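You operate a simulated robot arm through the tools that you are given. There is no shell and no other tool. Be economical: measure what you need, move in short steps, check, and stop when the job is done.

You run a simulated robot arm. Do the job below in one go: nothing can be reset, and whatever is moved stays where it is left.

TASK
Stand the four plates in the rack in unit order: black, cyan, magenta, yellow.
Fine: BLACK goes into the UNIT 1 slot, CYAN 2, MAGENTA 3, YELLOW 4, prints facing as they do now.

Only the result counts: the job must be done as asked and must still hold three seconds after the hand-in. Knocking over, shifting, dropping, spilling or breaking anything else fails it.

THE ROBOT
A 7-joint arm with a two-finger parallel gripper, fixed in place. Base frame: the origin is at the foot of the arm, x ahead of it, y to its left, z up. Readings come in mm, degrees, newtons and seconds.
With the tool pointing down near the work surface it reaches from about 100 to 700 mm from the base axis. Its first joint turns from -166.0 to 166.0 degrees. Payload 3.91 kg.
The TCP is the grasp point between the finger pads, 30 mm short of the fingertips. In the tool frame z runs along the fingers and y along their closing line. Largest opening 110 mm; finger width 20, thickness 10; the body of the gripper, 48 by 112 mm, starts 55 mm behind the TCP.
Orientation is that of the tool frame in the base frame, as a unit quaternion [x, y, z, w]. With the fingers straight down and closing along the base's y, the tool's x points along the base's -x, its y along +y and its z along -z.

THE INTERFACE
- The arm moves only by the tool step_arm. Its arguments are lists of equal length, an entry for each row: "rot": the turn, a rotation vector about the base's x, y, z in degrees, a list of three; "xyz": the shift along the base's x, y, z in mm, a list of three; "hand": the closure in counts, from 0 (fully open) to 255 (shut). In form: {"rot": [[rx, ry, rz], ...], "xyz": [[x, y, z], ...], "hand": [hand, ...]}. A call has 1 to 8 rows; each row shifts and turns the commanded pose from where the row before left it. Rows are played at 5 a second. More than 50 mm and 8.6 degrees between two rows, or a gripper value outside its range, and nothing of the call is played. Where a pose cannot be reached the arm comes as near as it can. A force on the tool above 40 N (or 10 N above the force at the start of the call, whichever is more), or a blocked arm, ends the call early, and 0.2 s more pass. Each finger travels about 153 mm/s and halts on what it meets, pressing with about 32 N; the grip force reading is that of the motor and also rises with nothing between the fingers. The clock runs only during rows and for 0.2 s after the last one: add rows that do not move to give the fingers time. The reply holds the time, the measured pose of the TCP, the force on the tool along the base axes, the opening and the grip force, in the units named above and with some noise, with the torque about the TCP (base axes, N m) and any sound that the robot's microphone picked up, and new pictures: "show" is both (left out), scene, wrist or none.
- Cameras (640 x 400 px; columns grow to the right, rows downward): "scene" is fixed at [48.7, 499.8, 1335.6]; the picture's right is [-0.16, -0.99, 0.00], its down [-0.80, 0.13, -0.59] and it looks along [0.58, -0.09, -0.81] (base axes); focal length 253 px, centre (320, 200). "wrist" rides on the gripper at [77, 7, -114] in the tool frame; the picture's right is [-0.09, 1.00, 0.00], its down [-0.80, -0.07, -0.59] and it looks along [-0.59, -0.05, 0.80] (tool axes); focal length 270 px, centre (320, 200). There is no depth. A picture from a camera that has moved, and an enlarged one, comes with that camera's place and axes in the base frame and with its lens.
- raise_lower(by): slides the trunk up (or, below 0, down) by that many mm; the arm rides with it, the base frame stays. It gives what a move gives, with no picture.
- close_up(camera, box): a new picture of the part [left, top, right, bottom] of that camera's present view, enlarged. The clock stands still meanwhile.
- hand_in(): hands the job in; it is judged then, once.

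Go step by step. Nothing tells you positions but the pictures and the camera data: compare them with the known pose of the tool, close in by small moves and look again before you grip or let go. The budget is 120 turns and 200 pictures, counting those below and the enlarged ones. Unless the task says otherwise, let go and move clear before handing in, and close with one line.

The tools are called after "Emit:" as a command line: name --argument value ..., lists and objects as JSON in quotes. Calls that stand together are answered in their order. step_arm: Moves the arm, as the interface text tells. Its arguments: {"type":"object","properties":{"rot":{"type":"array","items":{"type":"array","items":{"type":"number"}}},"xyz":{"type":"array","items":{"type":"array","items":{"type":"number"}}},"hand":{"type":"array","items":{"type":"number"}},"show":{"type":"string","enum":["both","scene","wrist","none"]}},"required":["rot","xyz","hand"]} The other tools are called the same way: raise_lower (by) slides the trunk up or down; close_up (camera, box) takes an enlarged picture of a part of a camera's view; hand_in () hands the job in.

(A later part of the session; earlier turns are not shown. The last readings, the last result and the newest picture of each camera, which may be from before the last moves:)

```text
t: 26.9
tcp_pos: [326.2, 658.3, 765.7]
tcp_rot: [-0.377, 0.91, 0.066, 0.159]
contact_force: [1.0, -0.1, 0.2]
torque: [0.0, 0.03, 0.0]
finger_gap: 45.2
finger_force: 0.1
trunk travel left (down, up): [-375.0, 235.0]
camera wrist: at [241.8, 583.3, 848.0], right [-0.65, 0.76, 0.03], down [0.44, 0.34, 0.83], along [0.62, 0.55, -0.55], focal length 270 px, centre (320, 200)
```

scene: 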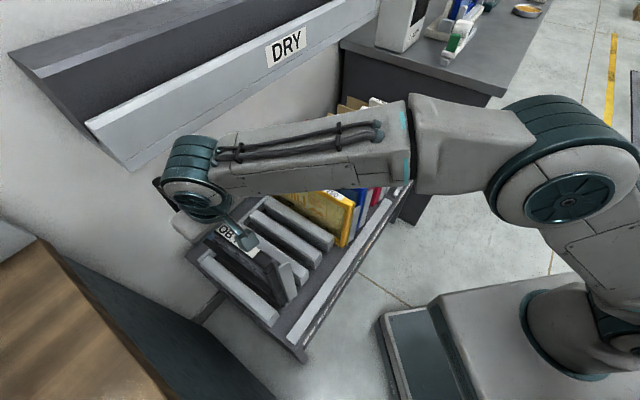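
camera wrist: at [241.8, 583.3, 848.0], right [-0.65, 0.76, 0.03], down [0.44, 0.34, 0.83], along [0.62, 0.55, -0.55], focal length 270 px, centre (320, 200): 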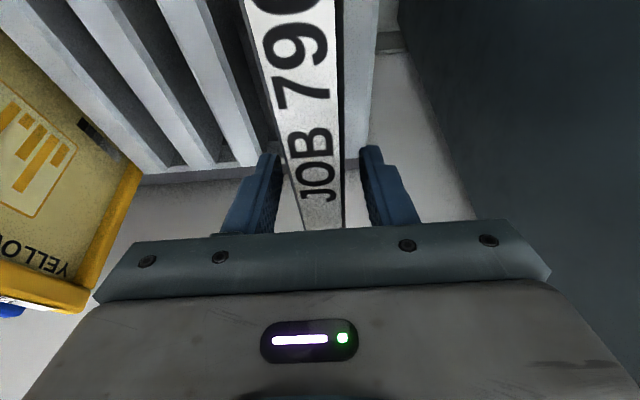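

Black stands freely in UNIT 1. I lift clear and head for cyan at u≈123.

Emit:
step_arm --rot '[[0, 0, 0], [0, 0, 0], [0, 0, 0], [0, 0, 0], [0, 0, 0], [0, 0, 0], [0, 0, 0], [0, 0, 0]]' --xyz '[[0, 0, 30], [0, 0, 40], [0, 0, 45], [30, -30, 0], [30, -30, 0], [30, -30, 0], [30, -30, 0], [30, -30, 0]]' --hand '[150, 150, 150, 150, 150, 150, 150, 150]' --show "none"

Emit:
step_arm --rot '[[0, 0, 0], [0, 0, 0], [0, 0, 0], [0, 0, 0], [0, 0, 0]]' --xyz '[[30, -30, 0], [30, -30, 0], [30, -30, 0], [12.9, -12.9, 0], [0, 0, 0]]' --hand '[150, 150, 150, 150, 150]' --show "both"

Emit:
close_up --camera "wrist" --box '[160, 0, 560, 240]'

Emit:
close_up --camera "scene" --box '[180, 140, 400, 320]'

```text
t: 28.7
tcp_pos: [475.5, 506.5, 880.5]
tcp_rot: [-0.377, 0.91, 0.065, 0.16]
contact_force: [0.6, -0.4, 0.4]
torque: [0.0, 0.01, 0.0]
finger_gap: 45.3
finger_force: 0.0
trunk travel left (down, up): [-375.0, 235.0]
```

```text
t: 29.9
tcp_pos: [577.7, 404.4, 882.6]
tcp_rot: [-0.377, 0.91, 0.065, 0.16]
contact_force: [0.8, 0.5, 0.6]
torque: [-0.04, -0.02, -0.04]
finger_gap: 45.4
finger_force: 0.0
trunk travel left (down, up): [-375.0, 235.0]
camera wrist: at [494.1, 329.6, 963.1], right [-0.65, 0.76, 0.03], down [0.44, 0.34, 0.83], along [0.62, 0.55, -0.55], focal length 270 px, centre (320, 200)
```

scene: 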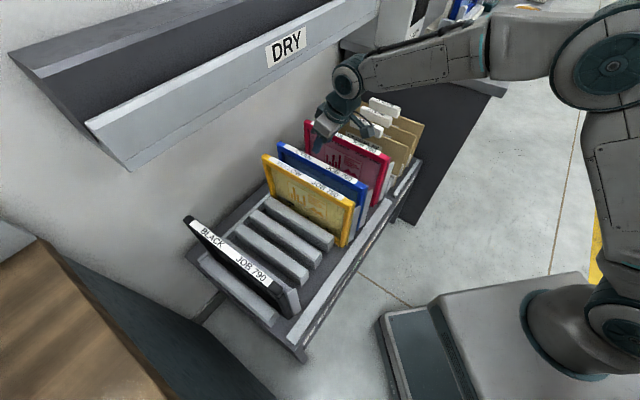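
wrist: 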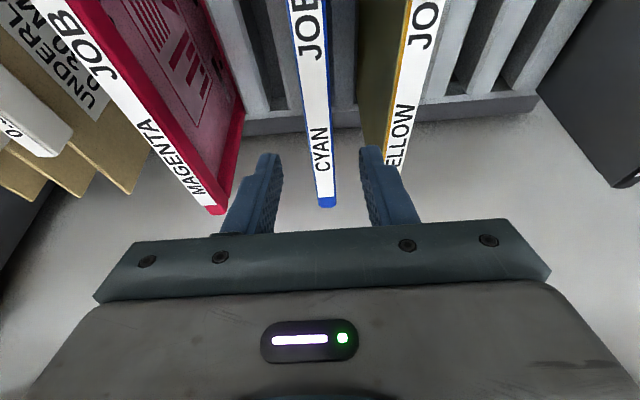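

```text
1.60 times, centred on (360, 120) of wrist
camera zoom: at [494.1, 329.6, 963.1], right [-0.65, 0.76, 0.03], down [0.44, 0.34, 0.83], along [0.62, 0.55, -0.55], focal length 432 px, centre (256, 328)
```

zoom: 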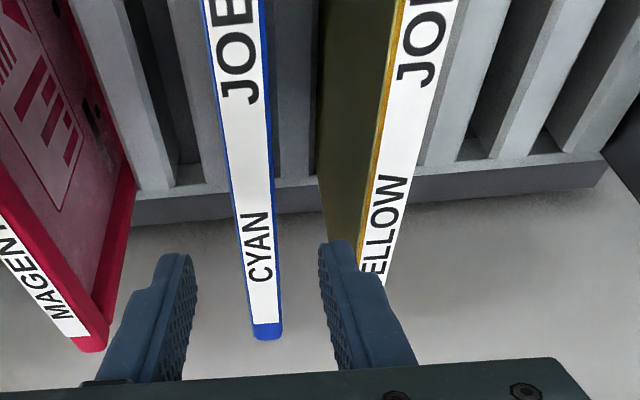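

```text
2.22 times, centred on (290, 230) of scene
camera zoom: at [48.7, 499.8, 1335.6], right [-0.16, -0.99, 0.0], down [-0.8, 0.13, -0.59], along [0.58, -0.09, -0.81], focal length 563 px, centre (387, 133)
```

zoom: 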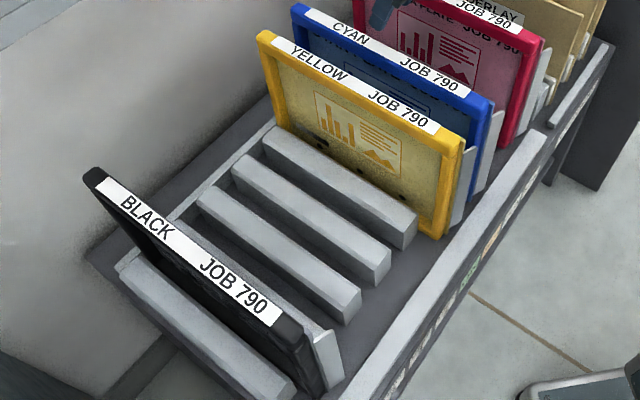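

Black stands properly in UNIT 1. Cyan's line is u≈123.5, about 1 mm off the TCP, so I nudge, descend and grip it the same way.

Emit:
step_arm --rot '[[0, 0, 0], [0, 0, 0], [0, 0, 0], [0, 0, 0], [0, 0, 0]]' --xyz '[[0.7, -0.7, -30], [0, 0, -30], [0, 0, -30], [0, 0, -25], [0, 0, 0]]' --hand '[150, 150, 150, 150, 150]' --show "wrist"

```text
t: 31.1
tcp_pos: [579.6, 404.1, 766.6]
tcp_rot: [-0.377, 0.91, 0.067, 0.159]
contact_force: [-0.3, 0.4, -0.8]
torque: [-0.02, 0.0, 0.03]
finger_gap: 45.2
finger_force: 0.1
trunk travel left (down, up): [-375.0, 235.0]
camera wrist: at [496.0, 329.0, 847.9], right [-0.65, 0.76, 0.03], down [0.44, 0.34, 0.83], along [0.62, 0.55, -0.55], focal length 270 px, centre (320, 200)
```

wrist: 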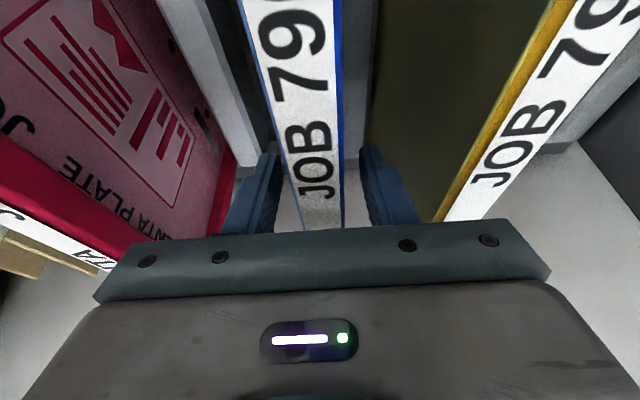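

Cyan is centred between the pads. I close, then lift 110 mm and slide out.

Emit:
step_arm --rot '[[0, 0, 0], [0, 0, 0], [0, 0, 0], [0, 0, 0]]' --xyz '[[0, 0, 0], [0, 0, 0], [0, 0, 10], [0, 0, 10]]' --hand '[255, 255, 255, 255]' --show "none"

Emit:
step_arm --rot '[[0, 0, 0], [0, 0, 0], [0, 0, 0], [0, 0, 0], [0, 0, 0], [0, 0, 0], [0, 0, 0]]' --xyz '[[0, 0, 30], [0, 0, 30], [0, 0, 30], [-30, -30, 10], [-30, -30, 10], [-30, -30, 0], [-16, -16, 0]]' --hand '[255, 255, 255, 255, 255, 255, 255]' --show "scene"

```text
t: 32.1
tcp_pos: [579.6, 402.4, 787.6]
tcp_rot: [-0.378, 0.91, 0.066, 0.159]
contact_force: [-0.4, 0.6, -2.8]
torque: [-0.04, 0.09, 0.0]
finger_gap: 23.8
finger_force: 31.9
trunk travel left (down, up): [-375.0, 235.0]
```

```text
t: 33.7
tcp_pos: [472.1, 297.2, 895.2]
tcp_rot: [-0.377, 0.91, 0.066, 0.16]
contact_force: [-0.4, 0.3, -2.6]
torque: [-0.06, 0.08, -0.01]
finger_gap: 23.8
finger_force: 32.4
trunk travel left (down, up): [-375.0, 235.0]
```

scene: 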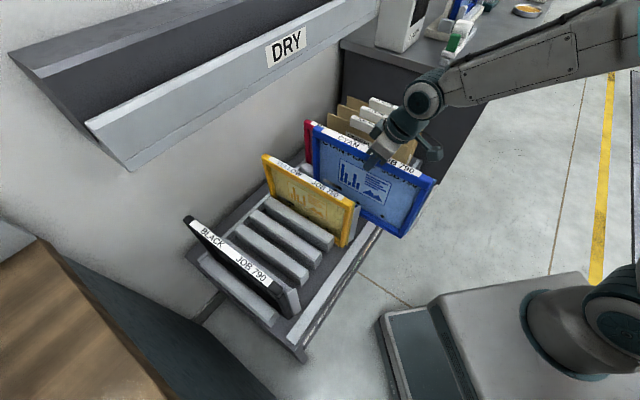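

Cyan is out. I raise over yellow and carry it to the UNIT 2 line (u≈−162.5).

Emit:
raise_lower --by 190

Emit:
step_arm --rot '[[0, 0, 0], [0, 0, 0], [0, 0, 0], [0, 0, 0], [0, 0, 0], [0, 0, 0], [0, 0, 0], [0, 0, 0]]' --xyz '[[-29, 29, 0], [-29, 29, 0], [-29, 29, 0], [-29, 29, 0], [-29, 29, 0], [-29, 29, 0], [-28.4, 28.4, 0], [0, 0, 0]]' --hand '[255, 255, 255, 255, 255, 255, 255, 255]' --show "wrist"

```text
t: 35.8
tcp_pos: [473.8, 297.2, 1085.0]
tcp_rot: [-0.377, 0.91, 0.066, 0.159]
contact_force: [-0.8, -0.2, -4.2]
torque: [-0.01, 0.03, 0.02]
finger_gap: 23.9
finger_force: 32.3
trunk travel left (down, up): [-565.0, 45.0]
```

```text
t: 37.6
tcp_pos: [271.9, 497.8, 1084.0]
tcp_rot: [-0.377, 0.91, 0.066, 0.16]
contact_force: [-0.1, 0.1, -3.6]
torque: [-0.02, 0.04, -0.01]
finger_gap: 23.8
finger_force: 32.5
trunk travel left (down, up): [-565.0, 45.0]
camera wrist: at [188.3, 424.2, 1166.7], right [-0.65, 0.76, 0.03], down [0.44, 0.34, 0.83], along [0.62, 0.55, -0.55], focal length 270 px, centre (320, 200)
```

wrist: 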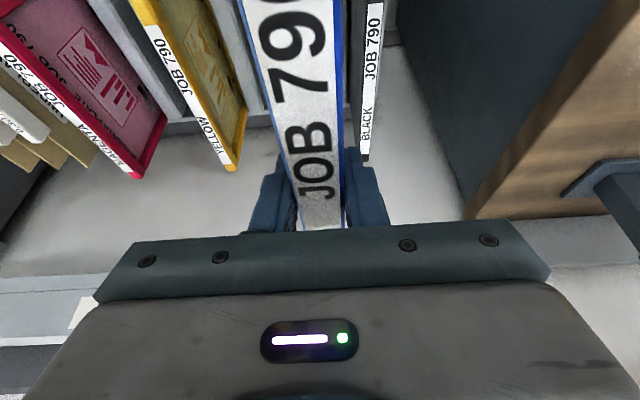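

I lower by trunk to just above the bars, then slide in to the original depth over UNIT 2.

Emit:
raise_lower --by -168

Emit:
step_arm --rot '[[0, 0, 0], [0, 0, 0], [0, 0, 0], [0, 0, 0], [0, 0, 0]]' --xyz '[[24.5, 28.5, 0], [26.5, 26.5, 0], [26.5, 26.5, 0], [26.7, 26.7, 0], [0, 0, 0]]' --hand '[255, 255, 255, 255, 255]' --show "wrist"

Emit:
close_up --camera "scene" --box '[180, 160, 360, 330]'

```text
t: 39.5
tcp_pos: [272.8, 498.6, 916.3]
tcp_rot: [-0.377, 0.91, 0.067, 0.16]
contact_force: [-0.2, 0.1, -2.7]
torque: [-0.02, 0.02, 0.0]
finger_gap: 23.8
finger_force: 32.2
trunk travel left (down, up): [-397.0, 213.0]
```

```text
t: 40.7
tcp_pos: [376.0, 606.2, 915.6]
tcp_rot: [-0.377, 0.91, 0.066, 0.16]
contact_force: [-0.4, -0.7, -3.2]
torque: [-0.03, 0.02, 0.01]
finger_gap: 23.9
finger_force: 31.6
trunk travel left (down, up): [-397.0, 213.0]
camera wrist: at [292.7, 532.2, 998.4], right [-0.65, 0.76, 0.03], down [0.44, 0.34, 0.83], along [0.62, 0.55, -0.55], focal length 270 px, centre (320, 200)
```

wrist: 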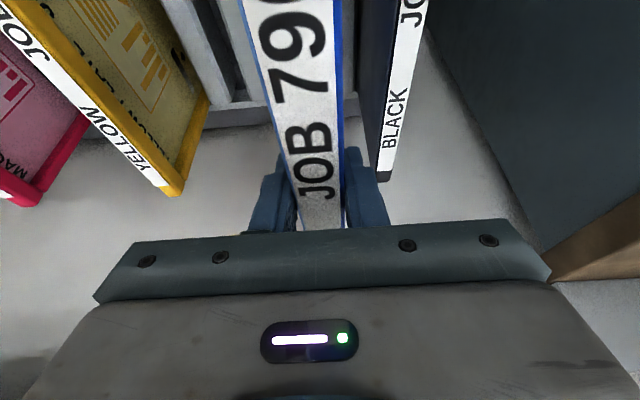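

```text
2.35 times, centred on (270, 245) of scene
camera zoom: at [48.7, 499.8, 1335.6], right [-0.16, -0.99, 0.0], down [-0.8, 0.13, -0.59], along [0.58, -0.09, -0.81], focal length 596 px, centre (438, 94)
```

zoom: 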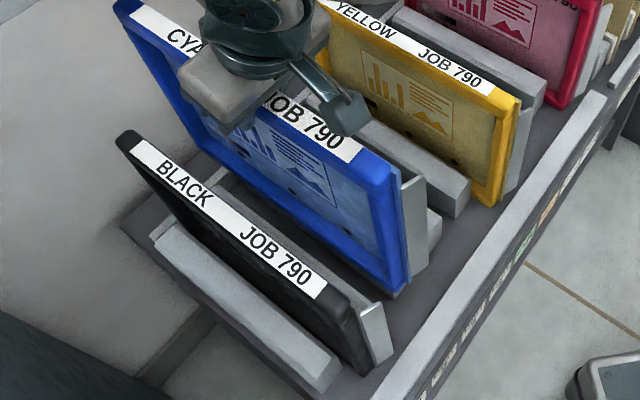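

Cyan is at u≈−162.8, v≈694.5, over UNIT 2. Lowering with the arm, force watched.

Emit:
step_arm --rot '[[0, 0, 0], [0, 0, 0], [0, 0, 0], [0, 0, 0], [0, 0, 0], [0, 0, 0], [0, 0, 0]]' --xyz '[[0, 0, -20], [0, 0, -20], [0, 0, -20], [0, 0, -20], [0, 0, -20], [0, 0, -20], [0, 0, 0]]' --hand '[255, 255, 255, 255, 255, 255, 255]' --show "none"

Emit:
close_up --camera "scene" --box '[200, 190, 340, 330]'

```text
t: 42.3
tcp_pos: [376.6, 606.2, 797.1]
tcp_rot: [-0.377, 0.91, 0.065, 0.16]
contact_force: [-0.7, -0.6, -3.6]
torque: [0.0, 0.05, -0.01]
finger_gap: 23.7
finger_force: 32.5
trunk travel left (down, up): [-397.0, 213.0]
```

```text
2.86 times, centred on (270, 260) of scene
camera zoom: at [48.7, 499.8, 1335.6], right [-0.16, -0.99, 0.0], down [-0.8, 0.13, -0.59], along [0.58, -0.09, -0.81], focal length 724 px, centre (463, 29)
```

zoom: 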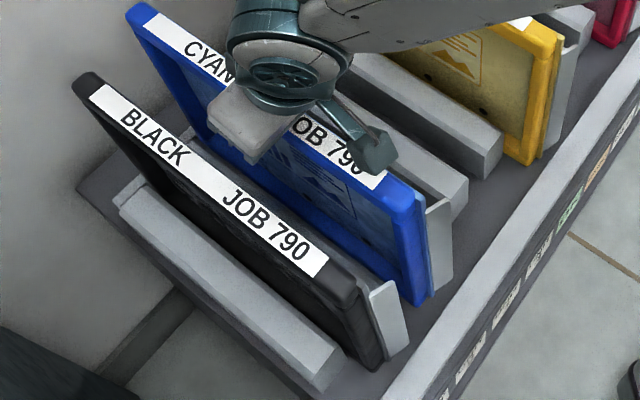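

It is going in cleanly. I finish the last 30 mm, slow at the end.

Emit:
step_arm --rot '[[0, 0, 0], [0, 0, 0], [0, 0, 0], [0, 0, 0], [0, 0, 0]]' --xyz '[[0, 0, -14], [0, 0, -10], [0, 0, -4], [0, 0, -1.5], [0, 0, 0]]' --hand '[255, 255, 255, 255, 255]' --show "none"

```text
t: 43.5
tcp_pos: [377.0, 606.7, 768.4]
tcp_rot: [-0.377, 0.91, 0.066, 0.16]
contact_force: [-0.2, -0.4, -3.5]
torque: [-0.06, 0.06, 0.02]
finger_gap: 23.3
finger_force: 31.6
trunk travel left (down, up): [-397.0, 213.0]
```

Emit:
step_arm --rot '[[0, 0, 0], [0, 0, 0], [0, 0, 0]]' --xyz '[[0, 0, -1], [0, 0, -1], [0, 0, 0]]' --hand '[255, 255, 255]' --show "none"

```text
t: 44.3
tcp_pos: [376.2, 606.9, 765.9]
tcp_rot: [-0.377, 0.91, 0.067, 0.16]
contact_force: [-1.2, -0.1, 1.0]
torque: [-0.05, -0.03, -0.02]
finger_gap: 24.0
finger_force: 31.7
trunk travel left (down, up): [-397.0, 213.0]
```

The floor has cyan's weight. I release, lift clear and move toward magenta (u≈266.5), stopping short to check the clearance to the underlay boards.

Emit:
step_arm --rot '[[0, 0, 0], [0, 0, 0], [0, 0, 0]]' --xyz '[[0, 0, 0], [0, 0, 0], [0, 0, 0]]' --hand '[200, 150, 150]' --show "wrist"

Emit:
step_arm --rot '[[0, 0, 0], [0, 0, 0], [0, 0, 0], [0, 0, 0], [0, 0, 0], [0, 0, 0], [0, 0, 0], [0, 0, 0]]' --xyz '[[0, 0, 30], [0, 0, 40], [0, 0, 45], [0, 0, 20], [32, -32, 0], [32, -32, 0], [32, -32, 0], [32, -32, 0]]' --hand '[150, 150, 150, 150, 150, 150, 150, 150]' --show "none"

Emit:
step_arm --rot '[[0, 0, 0], [0, 0, 0], [0, 0, 0], [0, 0, 0], [0, 0, 0], [0, 0, 0], [0, 0, 0]]' --xyz '[[32, -32, 0], [32, -32, 0], [32, -32, 0], [32, -32, 0], [32, -32, 0], [15.8, -15.8, 0], [0, 0, 0]]' --hand '[150, 150, 150, 150, 150, 150, 150]' --show "both"

Emit:
close_up --camera "wrist" --box '[0, 0, 400, 240]'

Emit:
close_up --camera "scene" --box '[280, 60, 440, 180]'

```text
t: 45.1
tcp_pos: [376.3, 605.6, 764.9]
tcp_rot: [-0.377, 0.91, 0.067, 0.16]
contact_force: [-0.3, 0.1, 0.2]
torque: [0.0, 0.01, 0.02]
finger_gap: 45.2
finger_force: 0.1
trunk travel left (down, up): [-397.0, 213.0]
camera wrist: at [292.5, 532.3, 847.4], right [-0.65, 0.76, 0.03], down [0.44, 0.34, 0.83], along [0.62, 0.55, -0.55], focal length 270 px, centre (320, 200)
```

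wrist: 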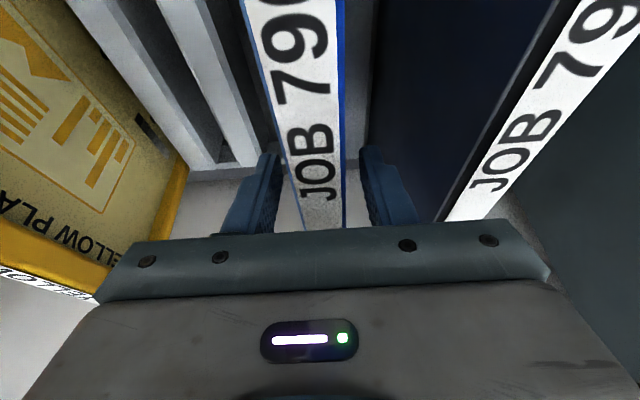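

```text
t: 46.9
tcp_pos: [504.2, 476.3, 901.3]
tcp_rot: [-0.377, 0.91, 0.067, 0.161]
contact_force: [0.3, 0.2, 0.7]
torque: [-0.03, 0.01, 0.01]
finger_gap: 45.3
finger_force: 0.2
trunk travel left (down, up): [-397.0, 213.0]
```

```text
t: 48.5
tcp_pos: [679.6, 302.1, 900.9]
tcp_rot: [-0.376, 0.911, 0.065, 0.16]
contact_force: [-0.1, -0.7, 0.3]
torque: [-0.01, -0.01, 0.0]
finger_gap: 45.4
finger_force: 0.0
trunk travel left (down, up): [-397.0, 213.0]
camera wrist: at [596.2, 228.4, 982.5], right [-0.65, 0.76, 0.03], down [0.44, 0.34, 0.83], along [0.62, 0.55, -0.55], focal length 270 px, centre (320, 200)
```

scene: 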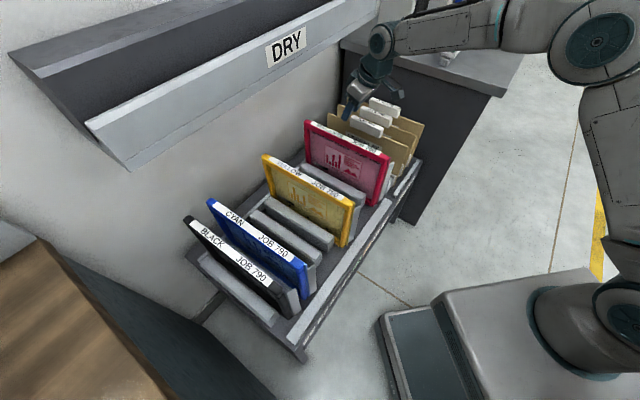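
wrist: 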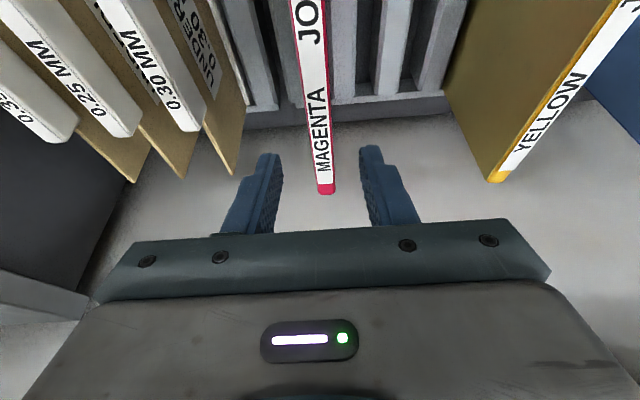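

```text
1.60 times, centred on (200, 120) of wrist
camera zoom: at [596.2, 228.4, 982.5], right [-0.65, 0.76, 0.03], down [0.44, 0.34, 0.83], along [0.62, 0.55, -0.55], focal length 432 px, centre (512, 328)
```

zoom: 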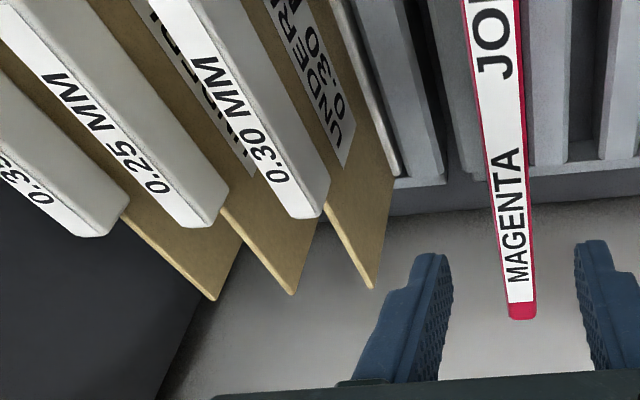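

```text
3.33 times, centred on (360, 120) of scene
camera zoom: at [48.7, 499.8, 1335.6], right [-0.16, -0.99, 0.0], down [-0.8, 0.13, -0.59], along [0.58, -0.09, -0.81], focal length 844 px, centre (187, 467)
```

zoom: 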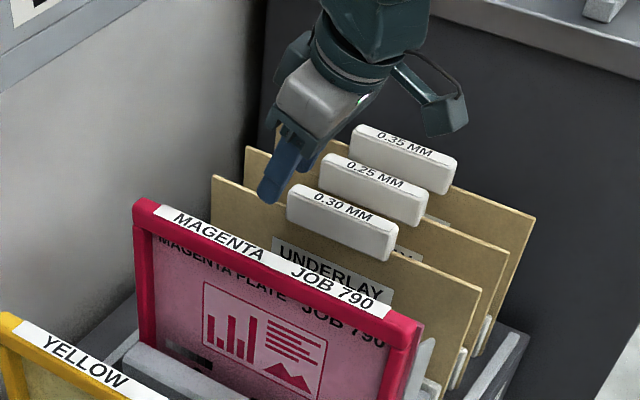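

The boards' tabs are ~120 mm beyond magenta's line, well clear of the gripper body (±56 mm). Magenta is at u≈268; I nudge 1 mm and descend to grip depth.

Emit:
step_arm --rot '[[0, 0, 0], [0, 0, 0], [0, 0, 0], [0, 0, 0], [0, 0, 0], [0, 0, 0]]' --xyz '[[0.7, -0.7, -30], [0, 0, -30], [0, 0, -30], [0, 0, -30], [0, 0, -14], [0, 0, 0]]' --hand '[150, 150, 150, 150, 150, 150]' --show "both"

Emit:
close_up --camera "scene" --box '[280, 60, 440, 180]'

```text
t: 49.9
tcp_pos: [681.1, 301.7, 764.9]
tcp_rot: [-0.377, 0.91, 0.067, 0.16]
contact_force: [-0.2, 0.1, 0.3]
torque: [0.0, 0.0, -0.01]
finger_gap: 45.3
finger_force: 0.0
trunk travel left (down, up): [-397.0, 213.0]
camera wrist: at [596.8, 227.1, 847.8], right [-0.65, 0.76, 0.03], down [0.44, 0.34, 0.83], along [0.62, 0.55, -0.55], focal length 270 px, centre (320, 200)
```

scene: 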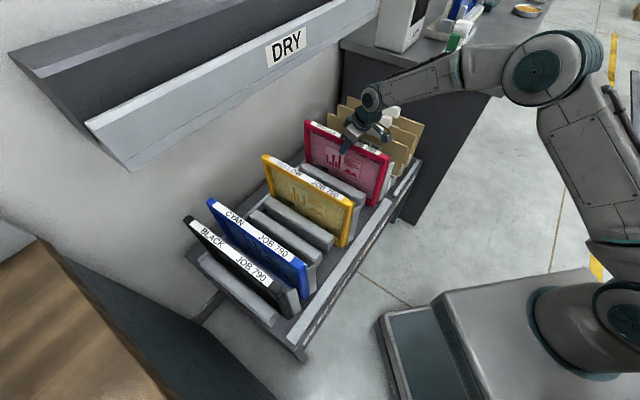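
wrist: 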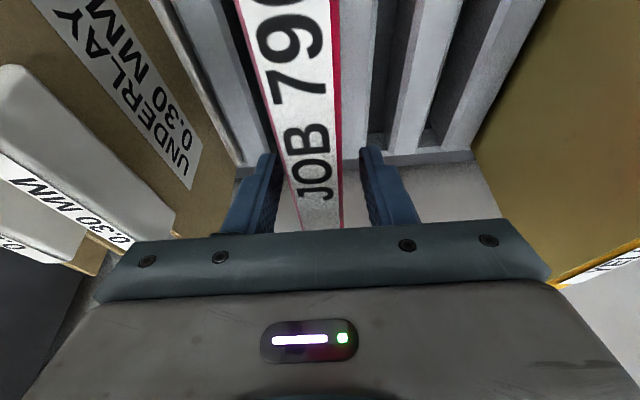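

```text
3.33 times, centred on (360, 120) of scene
camera zoom: at [48.7, 499.8, 1335.6], right [-0.16, -0.99, 0.0], down [-0.8, 0.13, -0.59], along [0.58, -0.09, -0.81], focal length 844 px, centre (187, 467)
```

zoom: 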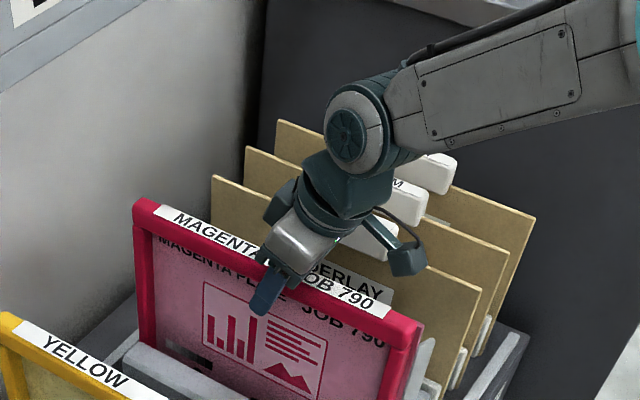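

Clear everywhere. I close on magenta, lift, and slide out.

Emit:
step_arm --rot '[[0, 0, 0], [0, 0, 0], [0, 0, 0], [0, 0, 0]]' --xyz '[[0, 0, 0], [0, 0, 0], [0, 0, 10], [0, 0, 10]]' --hand '[255, 255, 255, 255]' --show "none"

Emit:
step_arm --rot '[[0, 0, 0], [0, 0, 0], [0, 0, 0], [0, 0, 0], [0, 0, 0], [0, 0, 0], [0, 0, 0]]' --xyz '[[0, 0, 30], [0, 0, 30], [0, 0, 30], [-30, -30, 10], [-30, -30, 10], [-30, -30, 0], [-16, -16, 0]]' --hand '[255, 255, 255, 255, 255, 255, 255]' --show "scene"

```text
t: 50.9
tcp_pos: [681.3, 301.6, 786.2]
tcp_rot: [-0.377, 0.91, 0.066, 0.159]
contact_force: [-0.4, 0.0, -3.0]
torque: [-0.02, 0.04, 0.03]
finger_gap: 23.7
finger_force: 32.0
trunk travel left (down, up): [-397.0, 213.0]
```

```text
t: 52.5
tcp_pos: [574.2, 193.3, 895.8]
tcp_rot: [-0.377, 0.91, 0.067, 0.16]
contact_force: [0.2, -1.6, -3.4]
torque: [-0.01, 0.05, 0.01]
finger_gap: 23.6
finger_force: 32.1
trunk travel left (down, up): [-397.0, 213.0]
```

scene: 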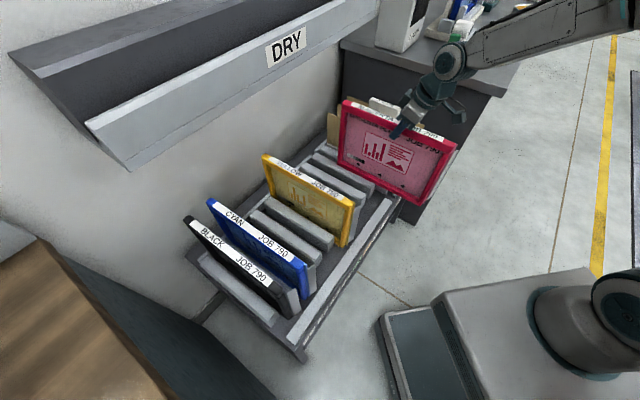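

Magenta is out. I raise over yellow and carry it to the UNIT 3 line (u≈−91.5).

Emit:
raise_lower --by 190

Emit:
step_arm --rot '[[0, 0, 0], [0, 0, 0], [0, 0, 0], [0, 0, 0], [0, 0, 0], [0, 0, 0], [0, 0, 0], [0, 0, 0]]' --xyz '[[-30, 30, 0], [-30, 30, 0], [-30, 30, 0], [-30, 30, 0], [-30, 30, 0], [-30, 30, 0], [-30, 30, 0], [-30, 30, 0]]' --hand '[255, 255, 255, 255, 255, 255, 255, 255]' --show "none"

Emit:
step_arm --rot '[[0, 0, 0], [0, 0, 0]]' --xyz '[[-15.1, 15.1, 0], [0, 0, 0]]' --hand '[255, 255]' --show "both"

```text
t: 54.6
tcp_pos: [575.2, 193.7, 1086.1]
tcp_rot: [-0.377, 0.91, 0.066, 0.161]
contact_force: [-0.7, -0.6, -3.4]
torque: [-0.07, 0.05, 0.01]
finger_gap: 24.0
finger_force: 31.6
trunk travel left (down, up): [-587.0, 23.0]
```

```text
t: 56.4
tcp_pos: [333.5, 435.5, 1084.7]
tcp_rot: [-0.378, 0.91, 0.065, 0.16]
contact_force: [-0.2, 0.4, -2.0]
torque: [-0.03, 0.07, -0.01]
finger_gap: 23.5
finger_force: 32.0
trunk travel left (down, up): [-587.0, 23.0]
```

```text
t: 57.0
tcp_pos: [320.7, 449.3, 1087.0]
tcp_rot: [-0.377, 0.91, 0.066, 0.159]
contact_force: [0.0, 0.3, -3.0]
torque: [-0.01, 0.05, 0.01]
finger_gap: 23.6
finger_force: 31.9
trunk travel left (down, up): [-587.0, 23.0]
camera wrist: at [235.8, 375.5, 1168.0], right [-0.65, 0.76, 0.03], down [0.44, 0.34, 0.83], along [0.62, 0.55, -0.55], focal length 270 px, centre (320, 200)
```

scene: 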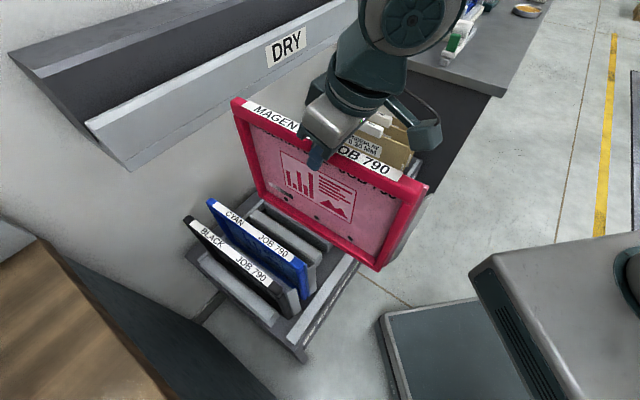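
wrist: 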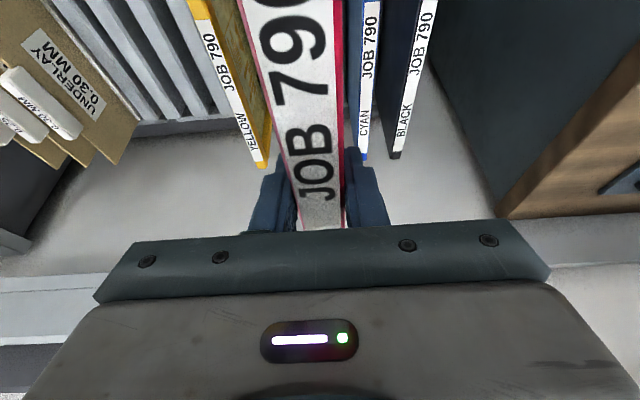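

Emit:
raise_lower --by -170

Emit:
step_arm --rot '[[0, 0, 0], [0, 0, 0], [0, 0, 0], [0, 0, 0], [0, 0, 0]]' --xyz '[[26.2, 26.9, 0], [26.5, 26.5, 0], [26.5, 26.5, 0], [26.7, 26.7, 0], [0, 0, 0]]' --hand '[255, 255, 255, 255, 255]' --show "none"

Emit:
close_up --camera "scene" --box '[200, 150, 380, 320]'

```text
t: 58.9
tcp_pos: [318.2, 449.2, 914.4]
tcp_rot: [-0.377, 0.91, 0.066, 0.16]
contact_force: [-0.1, 0.0, -2.6]
torque: [-0.01, 0.05, -0.02]
finger_gap: 23.8
finger_force: 32.1
trunk travel left (down, up): [-417.0, 193.0]
```

```text
t: 60.1
tcp_pos: [424.1, 557.1, 915.2]
tcp_rot: [-0.377, 0.91, 0.066, 0.159]
contact_force: [-0.3, -0.5, -3.2]
torque: [-0.03, 0.06, 0.0]
finger_gap: 23.9
finger_force: 31.9
trunk travel left (down, up): [-417.0, 193.0]
```

```text
2.35 times, centred on (290, 235) of scene
camera zoom: at [48.7, 499.8, 1335.6], right [-0.16, -0.99, 0.0], down [-0.8, 0.13, -0.59], along [0.58, -0.09, -0.81], focal length 596 px, centre (391, 118)
```

zoom: 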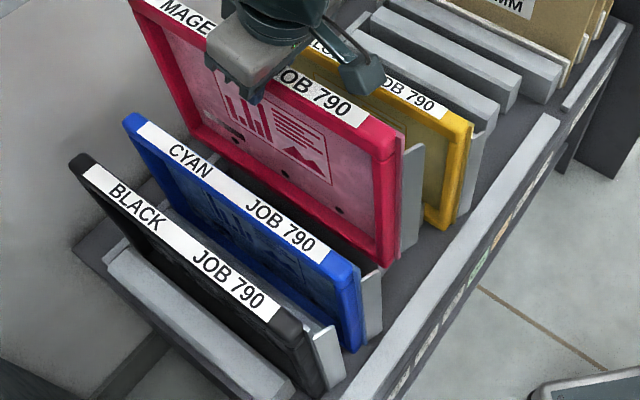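

Reading u≈−94, so I correct by +2 mm and lower into UNIT 3.

Emit:
step_arm --rot '[[0, 0, 0], [0, 0, 0], [0, 0, 0], [0, 0, 0], [0, 0, 0], [0, 0, 0], [0, 0, 0]]' --xyz '[[1.5, -1.5, -10], [0, 0, -20], [0, 0, -20], [0, 0, -20], [0, 0, -20], [0, 0, -20], [0, 0, 0]]' --hand '[255, 255, 255, 255, 255, 255, 255]' --show "none"

Emit:
close_up --camera "scene" --box '[200, 170, 360, 310]'

```text
t: 61.7
tcp_pos: [427.4, 554.4, 805.1]
tcp_rot: [-0.377, 0.91, 0.066, 0.159]
contact_force: [-0.1, 0.1, -2.9]
torque: [-0.06, 0.04, -0.02]
finger_gap: 23.5
finger_force: 32.5
trunk travel left (down, up): [-417.0, 193.0]
```

```text
2.86 times, centred on (280, 240) of scene
camera zoom: at [48.7, 499.8, 1335.6], right [-0.16, -0.99, 0.0], down [-0.8, 0.13, -0.59], along [0.58, -0.09, -0.81], focal length 724 px, centre (434, 86)
```

zoom: 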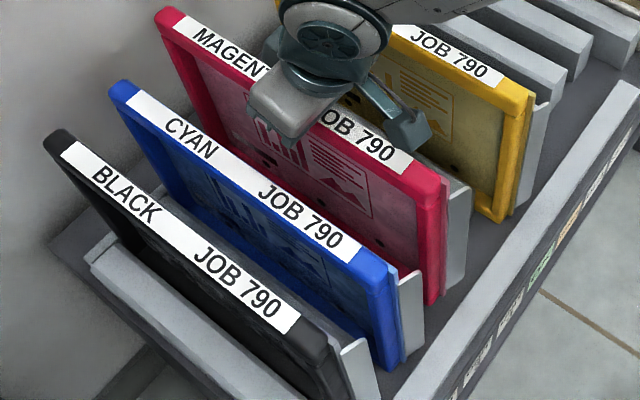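

Entering the slot cleanly (u≈−90, no side force). I finish lowering.

Emit:
step_arm --rot '[[0, 0, 0], [0, 0, 0], [0, 0, 0], [0, 0, 0], [0, 0, 0], [0, 0, 0]]' --xyz '[[0, 0, -15], [0, 0, -13], [0, 0, -6], [0, 0, -3], [0, 0, -1], [0, 0, 0]]' --hand '[255, 255, 255, 255, 255, 255]' --show "none"

```text
t: 63.1
tcp_pos: [426.0, 555.0, 766.9]
tcp_rot: [-0.376, 0.91, 0.066, 0.16]
contact_force: [-0.2, 0.7, -2.3]
torque: [-0.03, 0.03, 0.01]
finger_gap: 23.9
finger_force: 32.8
trunk travel left (down, up): [-417.0, 193.0]
```

Emit:
step_arm --rot '[[0, 0, 0], [0, 0, 0], [0, 0, 0]]' --xyz '[[0, 0, -1], [0, 0, -1], [0, 0, 0]]' --hand '[255, 255, 255]' --show "none"

```text
t: 63.9
tcp_pos: [425.9, 555.2, 766.0]
tcp_rot: [-0.377, 0.91, 0.067, 0.16]
contact_force: [0.3, 0.2, -0.9]
torque: [0.17, -0.2, 0.03]
finger_gap: 23.8
finger_force: 32.0
trunk travel left (down, up): [-417.0, 193.0]
```

Contact has started; half a millimetre more, then release and check.

Emit:
step_arm --rot '[[0, 0, 0], [0, 0, 0], [0, 0, 0], [0, 0, 0]]' --xyz '[[0, 0, -0.5], [0, 0, 0], [0, 0, 0], [0, 0, 0]]' --hand '[255, 200, 150, 150]' --show "wrist"

Emit:
step_arm --rot '[[0, 0, 0], [0, 0, 0], [0, 0, 0], [0, 0, 0], [0, 0, 0], [0, 0, 0], [0, 0, 0], [0, 0, 0]]' --xyz '[[0, 0, 30], [0, 0, 40], [0, 0, 45], [30, -30, 0], [30, -30, 0], [30, -30, 0], [12.5, -12.5, 0], [0, 0, 0]]' --hand '[150, 150, 150, 150, 150, 150, 150, 150]' --show "both"

Emit:
close_up --camera "wrist" --box '[160, 0, 560, 240]'

```text
t: 64.9
tcp_pos: [426.9, 553.6, 765.4]
tcp_rot: [-0.377, 0.91, 0.067, 0.16]
contact_force: [0.1, 0.5, -0.6]
torque: [0.0, 0.01, 0.01]
finger_gap: 45.2
finger_force: 0.1
trunk travel left (down, up): [-417.0, 193.0]
camera wrist: at [342.8, 480.4, 847.2], right [-0.65, 0.76, 0.03], down [0.44, 0.34, 0.83], along [0.62, 0.55, -0.55], focal length 270 px, centre (320, 200)
```

wrist: 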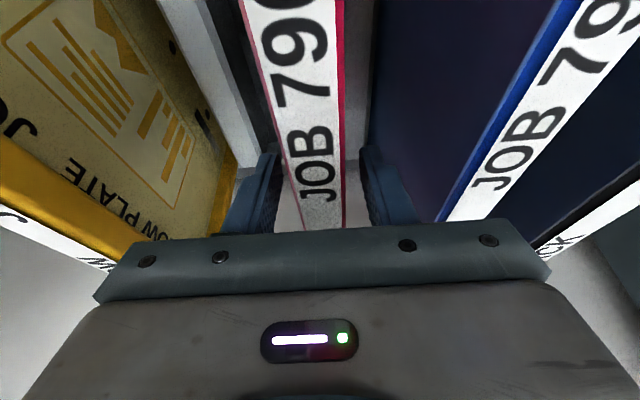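

```text
t: 66.7
tcp_pos: [529.1, 451.8, 880.4]
tcp_rot: [-0.377, 0.91, 0.066, 0.16]
contact_force: [1.1, 1.3, 0.0]
torque: [-0.03, 0.0, 0.0]
finger_gap: 45.4
finger_force: 0.1
trunk travel left (down, up): [-417.0, 193.0]
camera wrist: at [445.8, 377.9, 962.7], right [-0.65, 0.76, 0.03], down [0.44, 0.34, 0.83], along [0.62, 0.55, -0.55], focal length 270 px, centre (320, 200)
```

scene: 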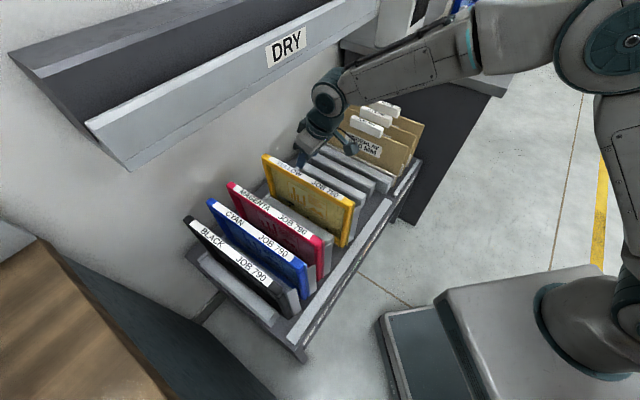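
wrist: 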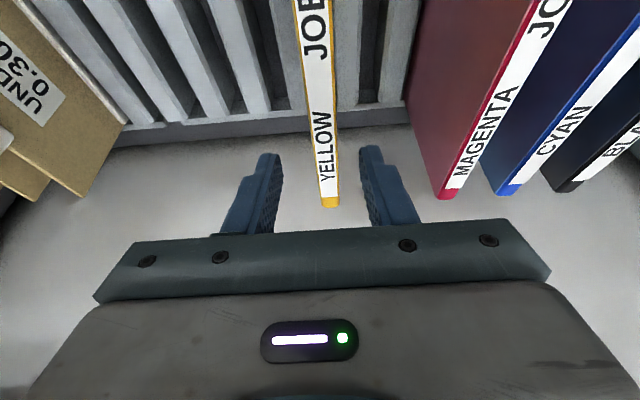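

```text
1.60 times, centred on (360, 120) of wrist
camera zoom: at [445.8, 377.9, 962.7], right [-0.65, 0.76, 0.03], down [0.44, 0.34, 0.83], along [0.62, 0.55, -0.55], focal length 432 px, centre (256, 328)
```

zoom: 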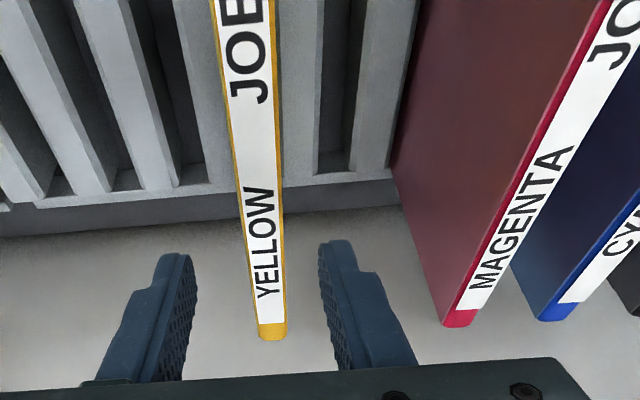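

Black, cyan and magenta are in 1–3, and one free slot (UNIT 4) lies between magenta and yellow. Yellow is ~2.5 mm off the TCP; I correct and descend.

Emit:
step_arm --rot '[[0, 0, 0], [0, 0, 0], [0, 0, 0], [0, 0, 0], [0, 0, 0]]' --xyz '[[-1.7, 1.7, -30], [0, 0, -30], [0, 0, -30], [0, 0, -24.5], [0, 0, 0]]' --hand '[150, 150, 150, 150, 150]' --show "wrist"

```text
t: 67.9
tcp_pos: [528.0, 453.5, 766.1]
tcp_rot: [-0.377, 0.91, 0.066, 0.159]
contact_force: [-0.3, -0.5, -1.0]
torque: [-0.02, -0.01, -0.03]
finger_gap: 45.6
finger_force: 0.1
trunk travel left (down, up): [-417.0, 193.0]
camera wrist: at [443.5, 379.2, 848.1], right [-0.65, 0.76, 0.03], down [0.44, 0.34, 0.83], along [0.62, 0.55, -0.55], focal length 270 px, centre (320, 200)
```

wrist: 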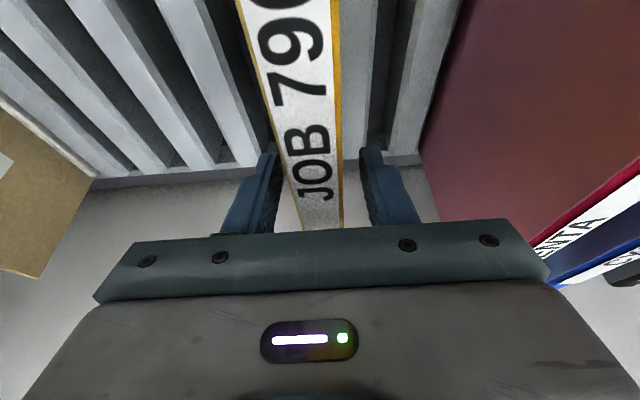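

Centred. I close, lift 150 mm clear of the bars, and shift one slot over to UNIT 4 (u≈−19.5).

Emit:
step_arm --rot '[[0, 0, 0], [0, 0, 0], [0, 0, 0], [0, 0, 0], [0, 0, 0]]' --xyz '[[0, 0, 0], [0, 0, 0], [0, 0, 10], [0, 0, 10], [0, 0, 0]]' --hand '[255, 255, 255, 255, 255]' --show "none"

Emit:
step_arm --rot '[[0, 0, 0], [0, 0, 0], [0, 0, 0], [0, 0, 0], [0, 0, 0], [0, 0, 0], [0, 0, 0], [0, 0, 0]]' --xyz '[[0, 0, 35], [0, 0, 35], [0, 0, 35], [0, 0, 25], [-17, 17, 0], [-17, 17, 0], [-17, 17, 0], [0, 0, 0]]' --hand '[255, 255, 255, 255, 255, 255, 255, 255]' --show "wrist"

Emit:
close_up --camera "scene" --box '[200, 140, 380, 310]'

```text
t: 69.1
tcp_pos: [526.7, 454.2, 785.7]
tcp_rot: [-0.377, 0.91, 0.067, 0.159]
contact_force: [0.0, -0.2, -2.4]
torque: [-0.03, 0.05, 0.0]
finger_gap: 23.8
finger_force: 31.5
trunk travel left (down, up): [-417.0, 193.0]
```

```text
t: 70.9
tcp_pos: [477.0, 505.5, 915.2]
tcp_rot: [-0.377, 0.91, 0.066, 0.159]
contact_force: [0.4, 0.9, -2.7]
torque: [-0.01, 0.07, 0.01]
finger_gap: 23.7
finger_force: 32.2
trunk travel left (down, up): [-417.0, 193.0]
camera wrist: at [393.8, 431.7, 997.3], right [-0.65, 0.76, 0.03], down [0.44, 0.34, 0.83], along [0.62, 0.55, -0.55], focal length 270 px, centre (320, 200)
```

wrist: 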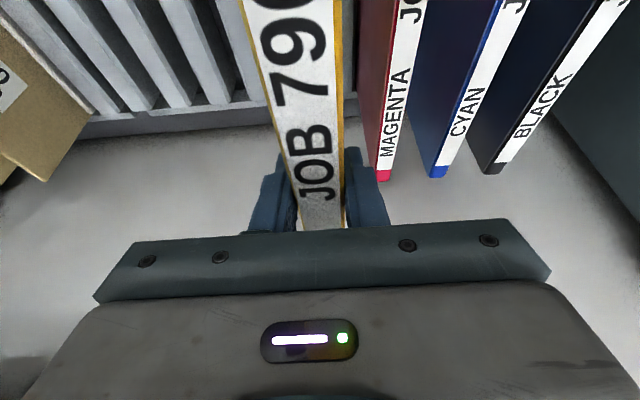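

```text
2.35 times, centred on (290, 225) of scene
camera zoom: at [48.7, 499.8, 1335.6], right [-0.16, -0.99, 0.0], down [-0.8, 0.13, -0.59], along [0.58, -0.09, -0.81], focal length 596 px, centre (391, 141)
```

zoom: 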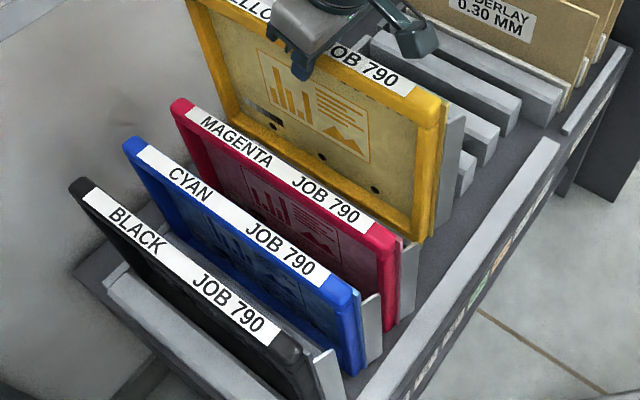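

Yellow is at u≈−20, right over UNIT 4. Lowering.

Emit:
step_arm --rot '[[0, 0, 0], [0, 0, 0], [0, 0, 0], [0, 0, 0], [0, 0, 0], [0, 0, 0], [0, 0, 0]]' --xyz '[[0, 0, -20], [0, 0, -20], [0, 0, -20], [0, 0, -20], [0, 0, -20], [0, 0, -20], [0, 0, 0]]' --hand '[255, 255, 255, 255, 255, 255, 255]' --show "none"

Emit:
close_up --camera "scene" --box '[220, 150, 380, 290]'

```text
t: 72.5
tcp_pos: [476.2, 505.2, 796.0]
tcp_rot: [-0.377, 0.91, 0.066, 0.16]
contact_force: [1.1, 0.0, -3.0]
torque: [-0.03, 0.07, 0.03]
finger_gap: 24.0
finger_force: 31.8
trunk travel left (down, up): [-417.0, 193.0]
```

```text
2.86 times, centred on (300, 220) of scene
camera zoom: at [48.7, 499.8, 1335.6], right [-0.16, -0.99, 0.0], down [-0.8, 0.13, -0.59], along [0.58, -0.09, -0.81], focal length 724 px, centre (377, 143)
```

zoom: 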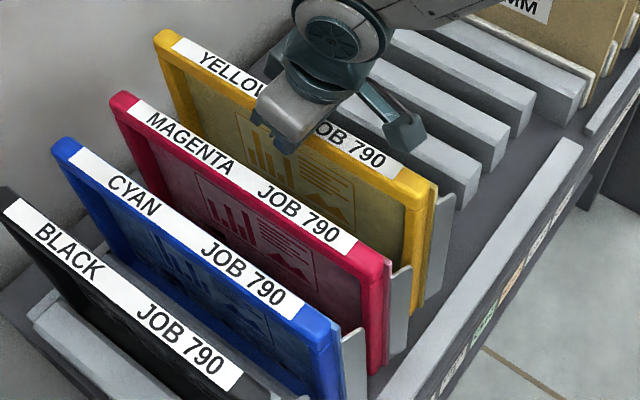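

Going in cleanly. I finish the descent.

Emit:
step_arm --rot '[[0, 0, 0], [0, 0, 0], [0, 0, 0], [0, 0, 0], [0, 0, 0], [0, 0, 0]]' --xyz '[[0, 0, -13], [0, 0, -10], [0, 0, -4], [0, 0, -2], [0, 0, -1], [0, 0, 0]]' --hand '[255, 255, 255, 255, 255, 255]' --show "none"

```text
t: 73.9
tcp_pos: [476.8, 505.7, 765.7]
tcp_rot: [-0.377, 0.91, 0.067, 0.161]
contact_force: [-0.6, -0.2, 2.5]
torque: [-0.4, 0.38, -0.05]
finger_gap: 23.6
finger_force: 31.8
trunk travel left (down, up): [-417.0, 193.0]
```

The floor has taken yellow. I release, rise, and back away toward the robot for a final look.

Emit:
step_arm --rot '[[0, 0, 0], [0, 0, 0], [0, 0, 0]]' --xyz '[[0, 0, 0], [0, 0, 0], [0, 0, 0]]' --hand '[200, 150, 150]' --show "wrist"

Emit:
step_arm --rot '[[0, 0, 0], [0, 0, 0], [0, 0, 0], [0, 0, 0], [0, 0, 0], [0, 0, 0], [0, 0, 0], [0, 0, 0]]' --xyz '[[0, 0, 30], [0, 0, 40], [0, 0, 45], [0, 0, 45], [-10, -33, 30], [-10, -33, 0], [-10, -33, 0], [-10, -33, 0]]' --hand '[150, 150, 150, 150, 150, 150, 150, 150]' --show "none"

Emit:
step_arm --rot '[[0, 0, 0], [0, 0, 0], [0, 0, 0], [0, 0, 0], [0, 0, 0], [0, 0, 0]]' --xyz '[[-10, -33, 0], [-10, -33, 0], [-10, -33, 0], [-10, -33, 0], [-10, -33, 0], [0, 0, 0]]' --hand '[150, 150, 150, 150, 150, 150]' --show "both"

Emit:
close_up --camera "scene" --box '[170, 90, 430, 350]'

Emit:
close_up --camera "wrist" --box '[160, 0, 560, 240]'

```text
t: 74.7
tcp_pos: [475.3, 505.0, 766.0]
tcp_rot: [-0.377, 0.91, 0.066, 0.159]
contact_force: [-0.5, -0.2, 0.5]
torque: [0.0, 0.0, 0.01]
finger_gap: 45.3
finger_force: 0.1
trunk travel left (down, up): [-417.0, 193.0]
camera wrist: at [393.0, 430.9, 847.8], right [-0.65, 0.76, 0.03], down [0.44, 0.34, 0.83], along [0.62, 0.55, -0.55], focal length 270 px, centre (320, 200)
```

wrist: 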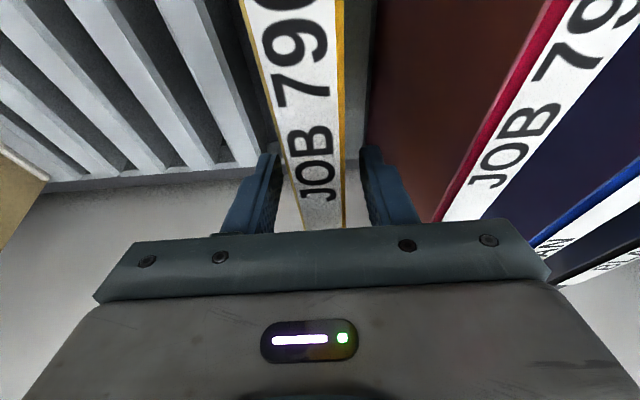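

```text
t: 76.5
tcp_pos: [436.4, 371.8, 955.8]
tcp_rot: [-0.377, 0.91, 0.066, 0.159]
contact_force: [-0.2, -0.7, 0.1]
torque: [0.02, -0.01, 0.02]
finger_gap: 45.2
finger_force: 0.0
trunk travel left (down, up): [-417.0, 193.0]
```

```text
t: 77.9
tcp_pos: [385.4, 207.4, 955.3]
tcp_rot: [-0.377, 0.91, 0.066, 0.159]
contact_force: [-0.3, 0.1, 0.1]
torque: [-0.02, 0.0, -0.01]
finger_gap: 45.3
finger_force: 0.1
trunk travel left (down, up): [-417.0, 193.0]
camera wrist: at [301.6, 132.0, 1037.5], right [-0.65, 0.76, 0.03], down [0.44, 0.34, 0.83], along [0.62, 0.55, -0.55], focal length 270 px, centre (320, 200)
```

scene: 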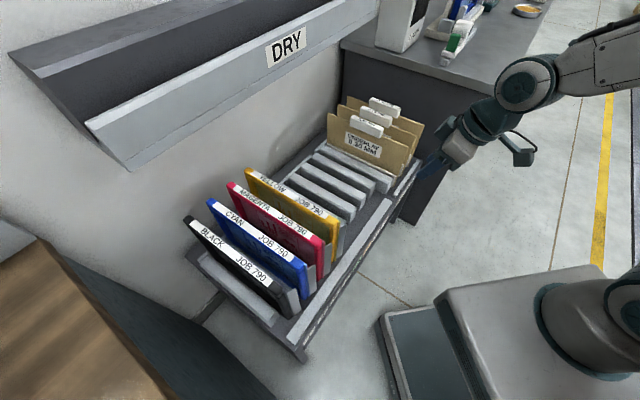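
wrist: 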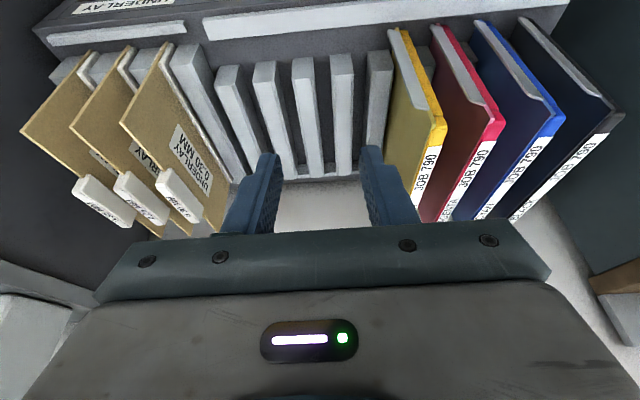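

```text
1.54 times, centred on (300, 220) of scene
camera zoom: at [48.7, 499.8, 1335.6], right [-0.16, -0.99, 0.0], down [-0.8, 0.13, -0.59], along [0.58, -0.09, -0.81], focal length 390 px, centre (351, 169)
```

zoom: 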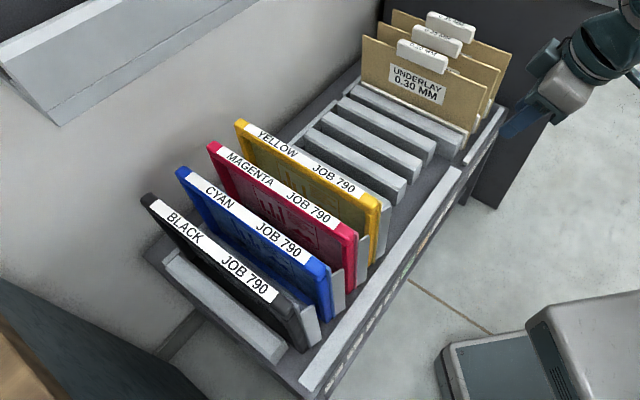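

```text
1.60 times, centred on (360, 120) of wrist
camera zoom: at [301.6, 132.0, 1037.5], right [-0.65, 0.76, 0.03], down [0.44, 0.34, 0.83], along [0.62, 0.55, -0.55], focal length 432 px, centre (256, 328)
```

zoom: 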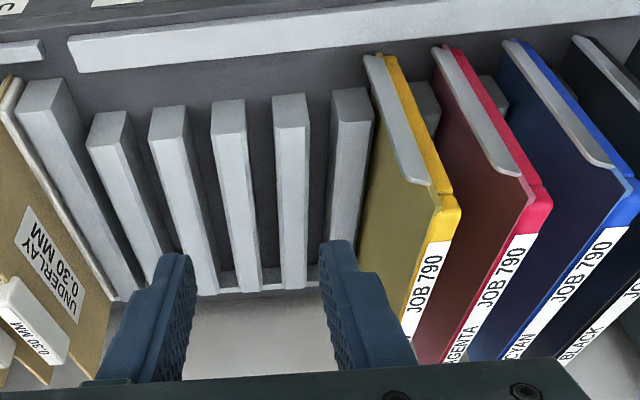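

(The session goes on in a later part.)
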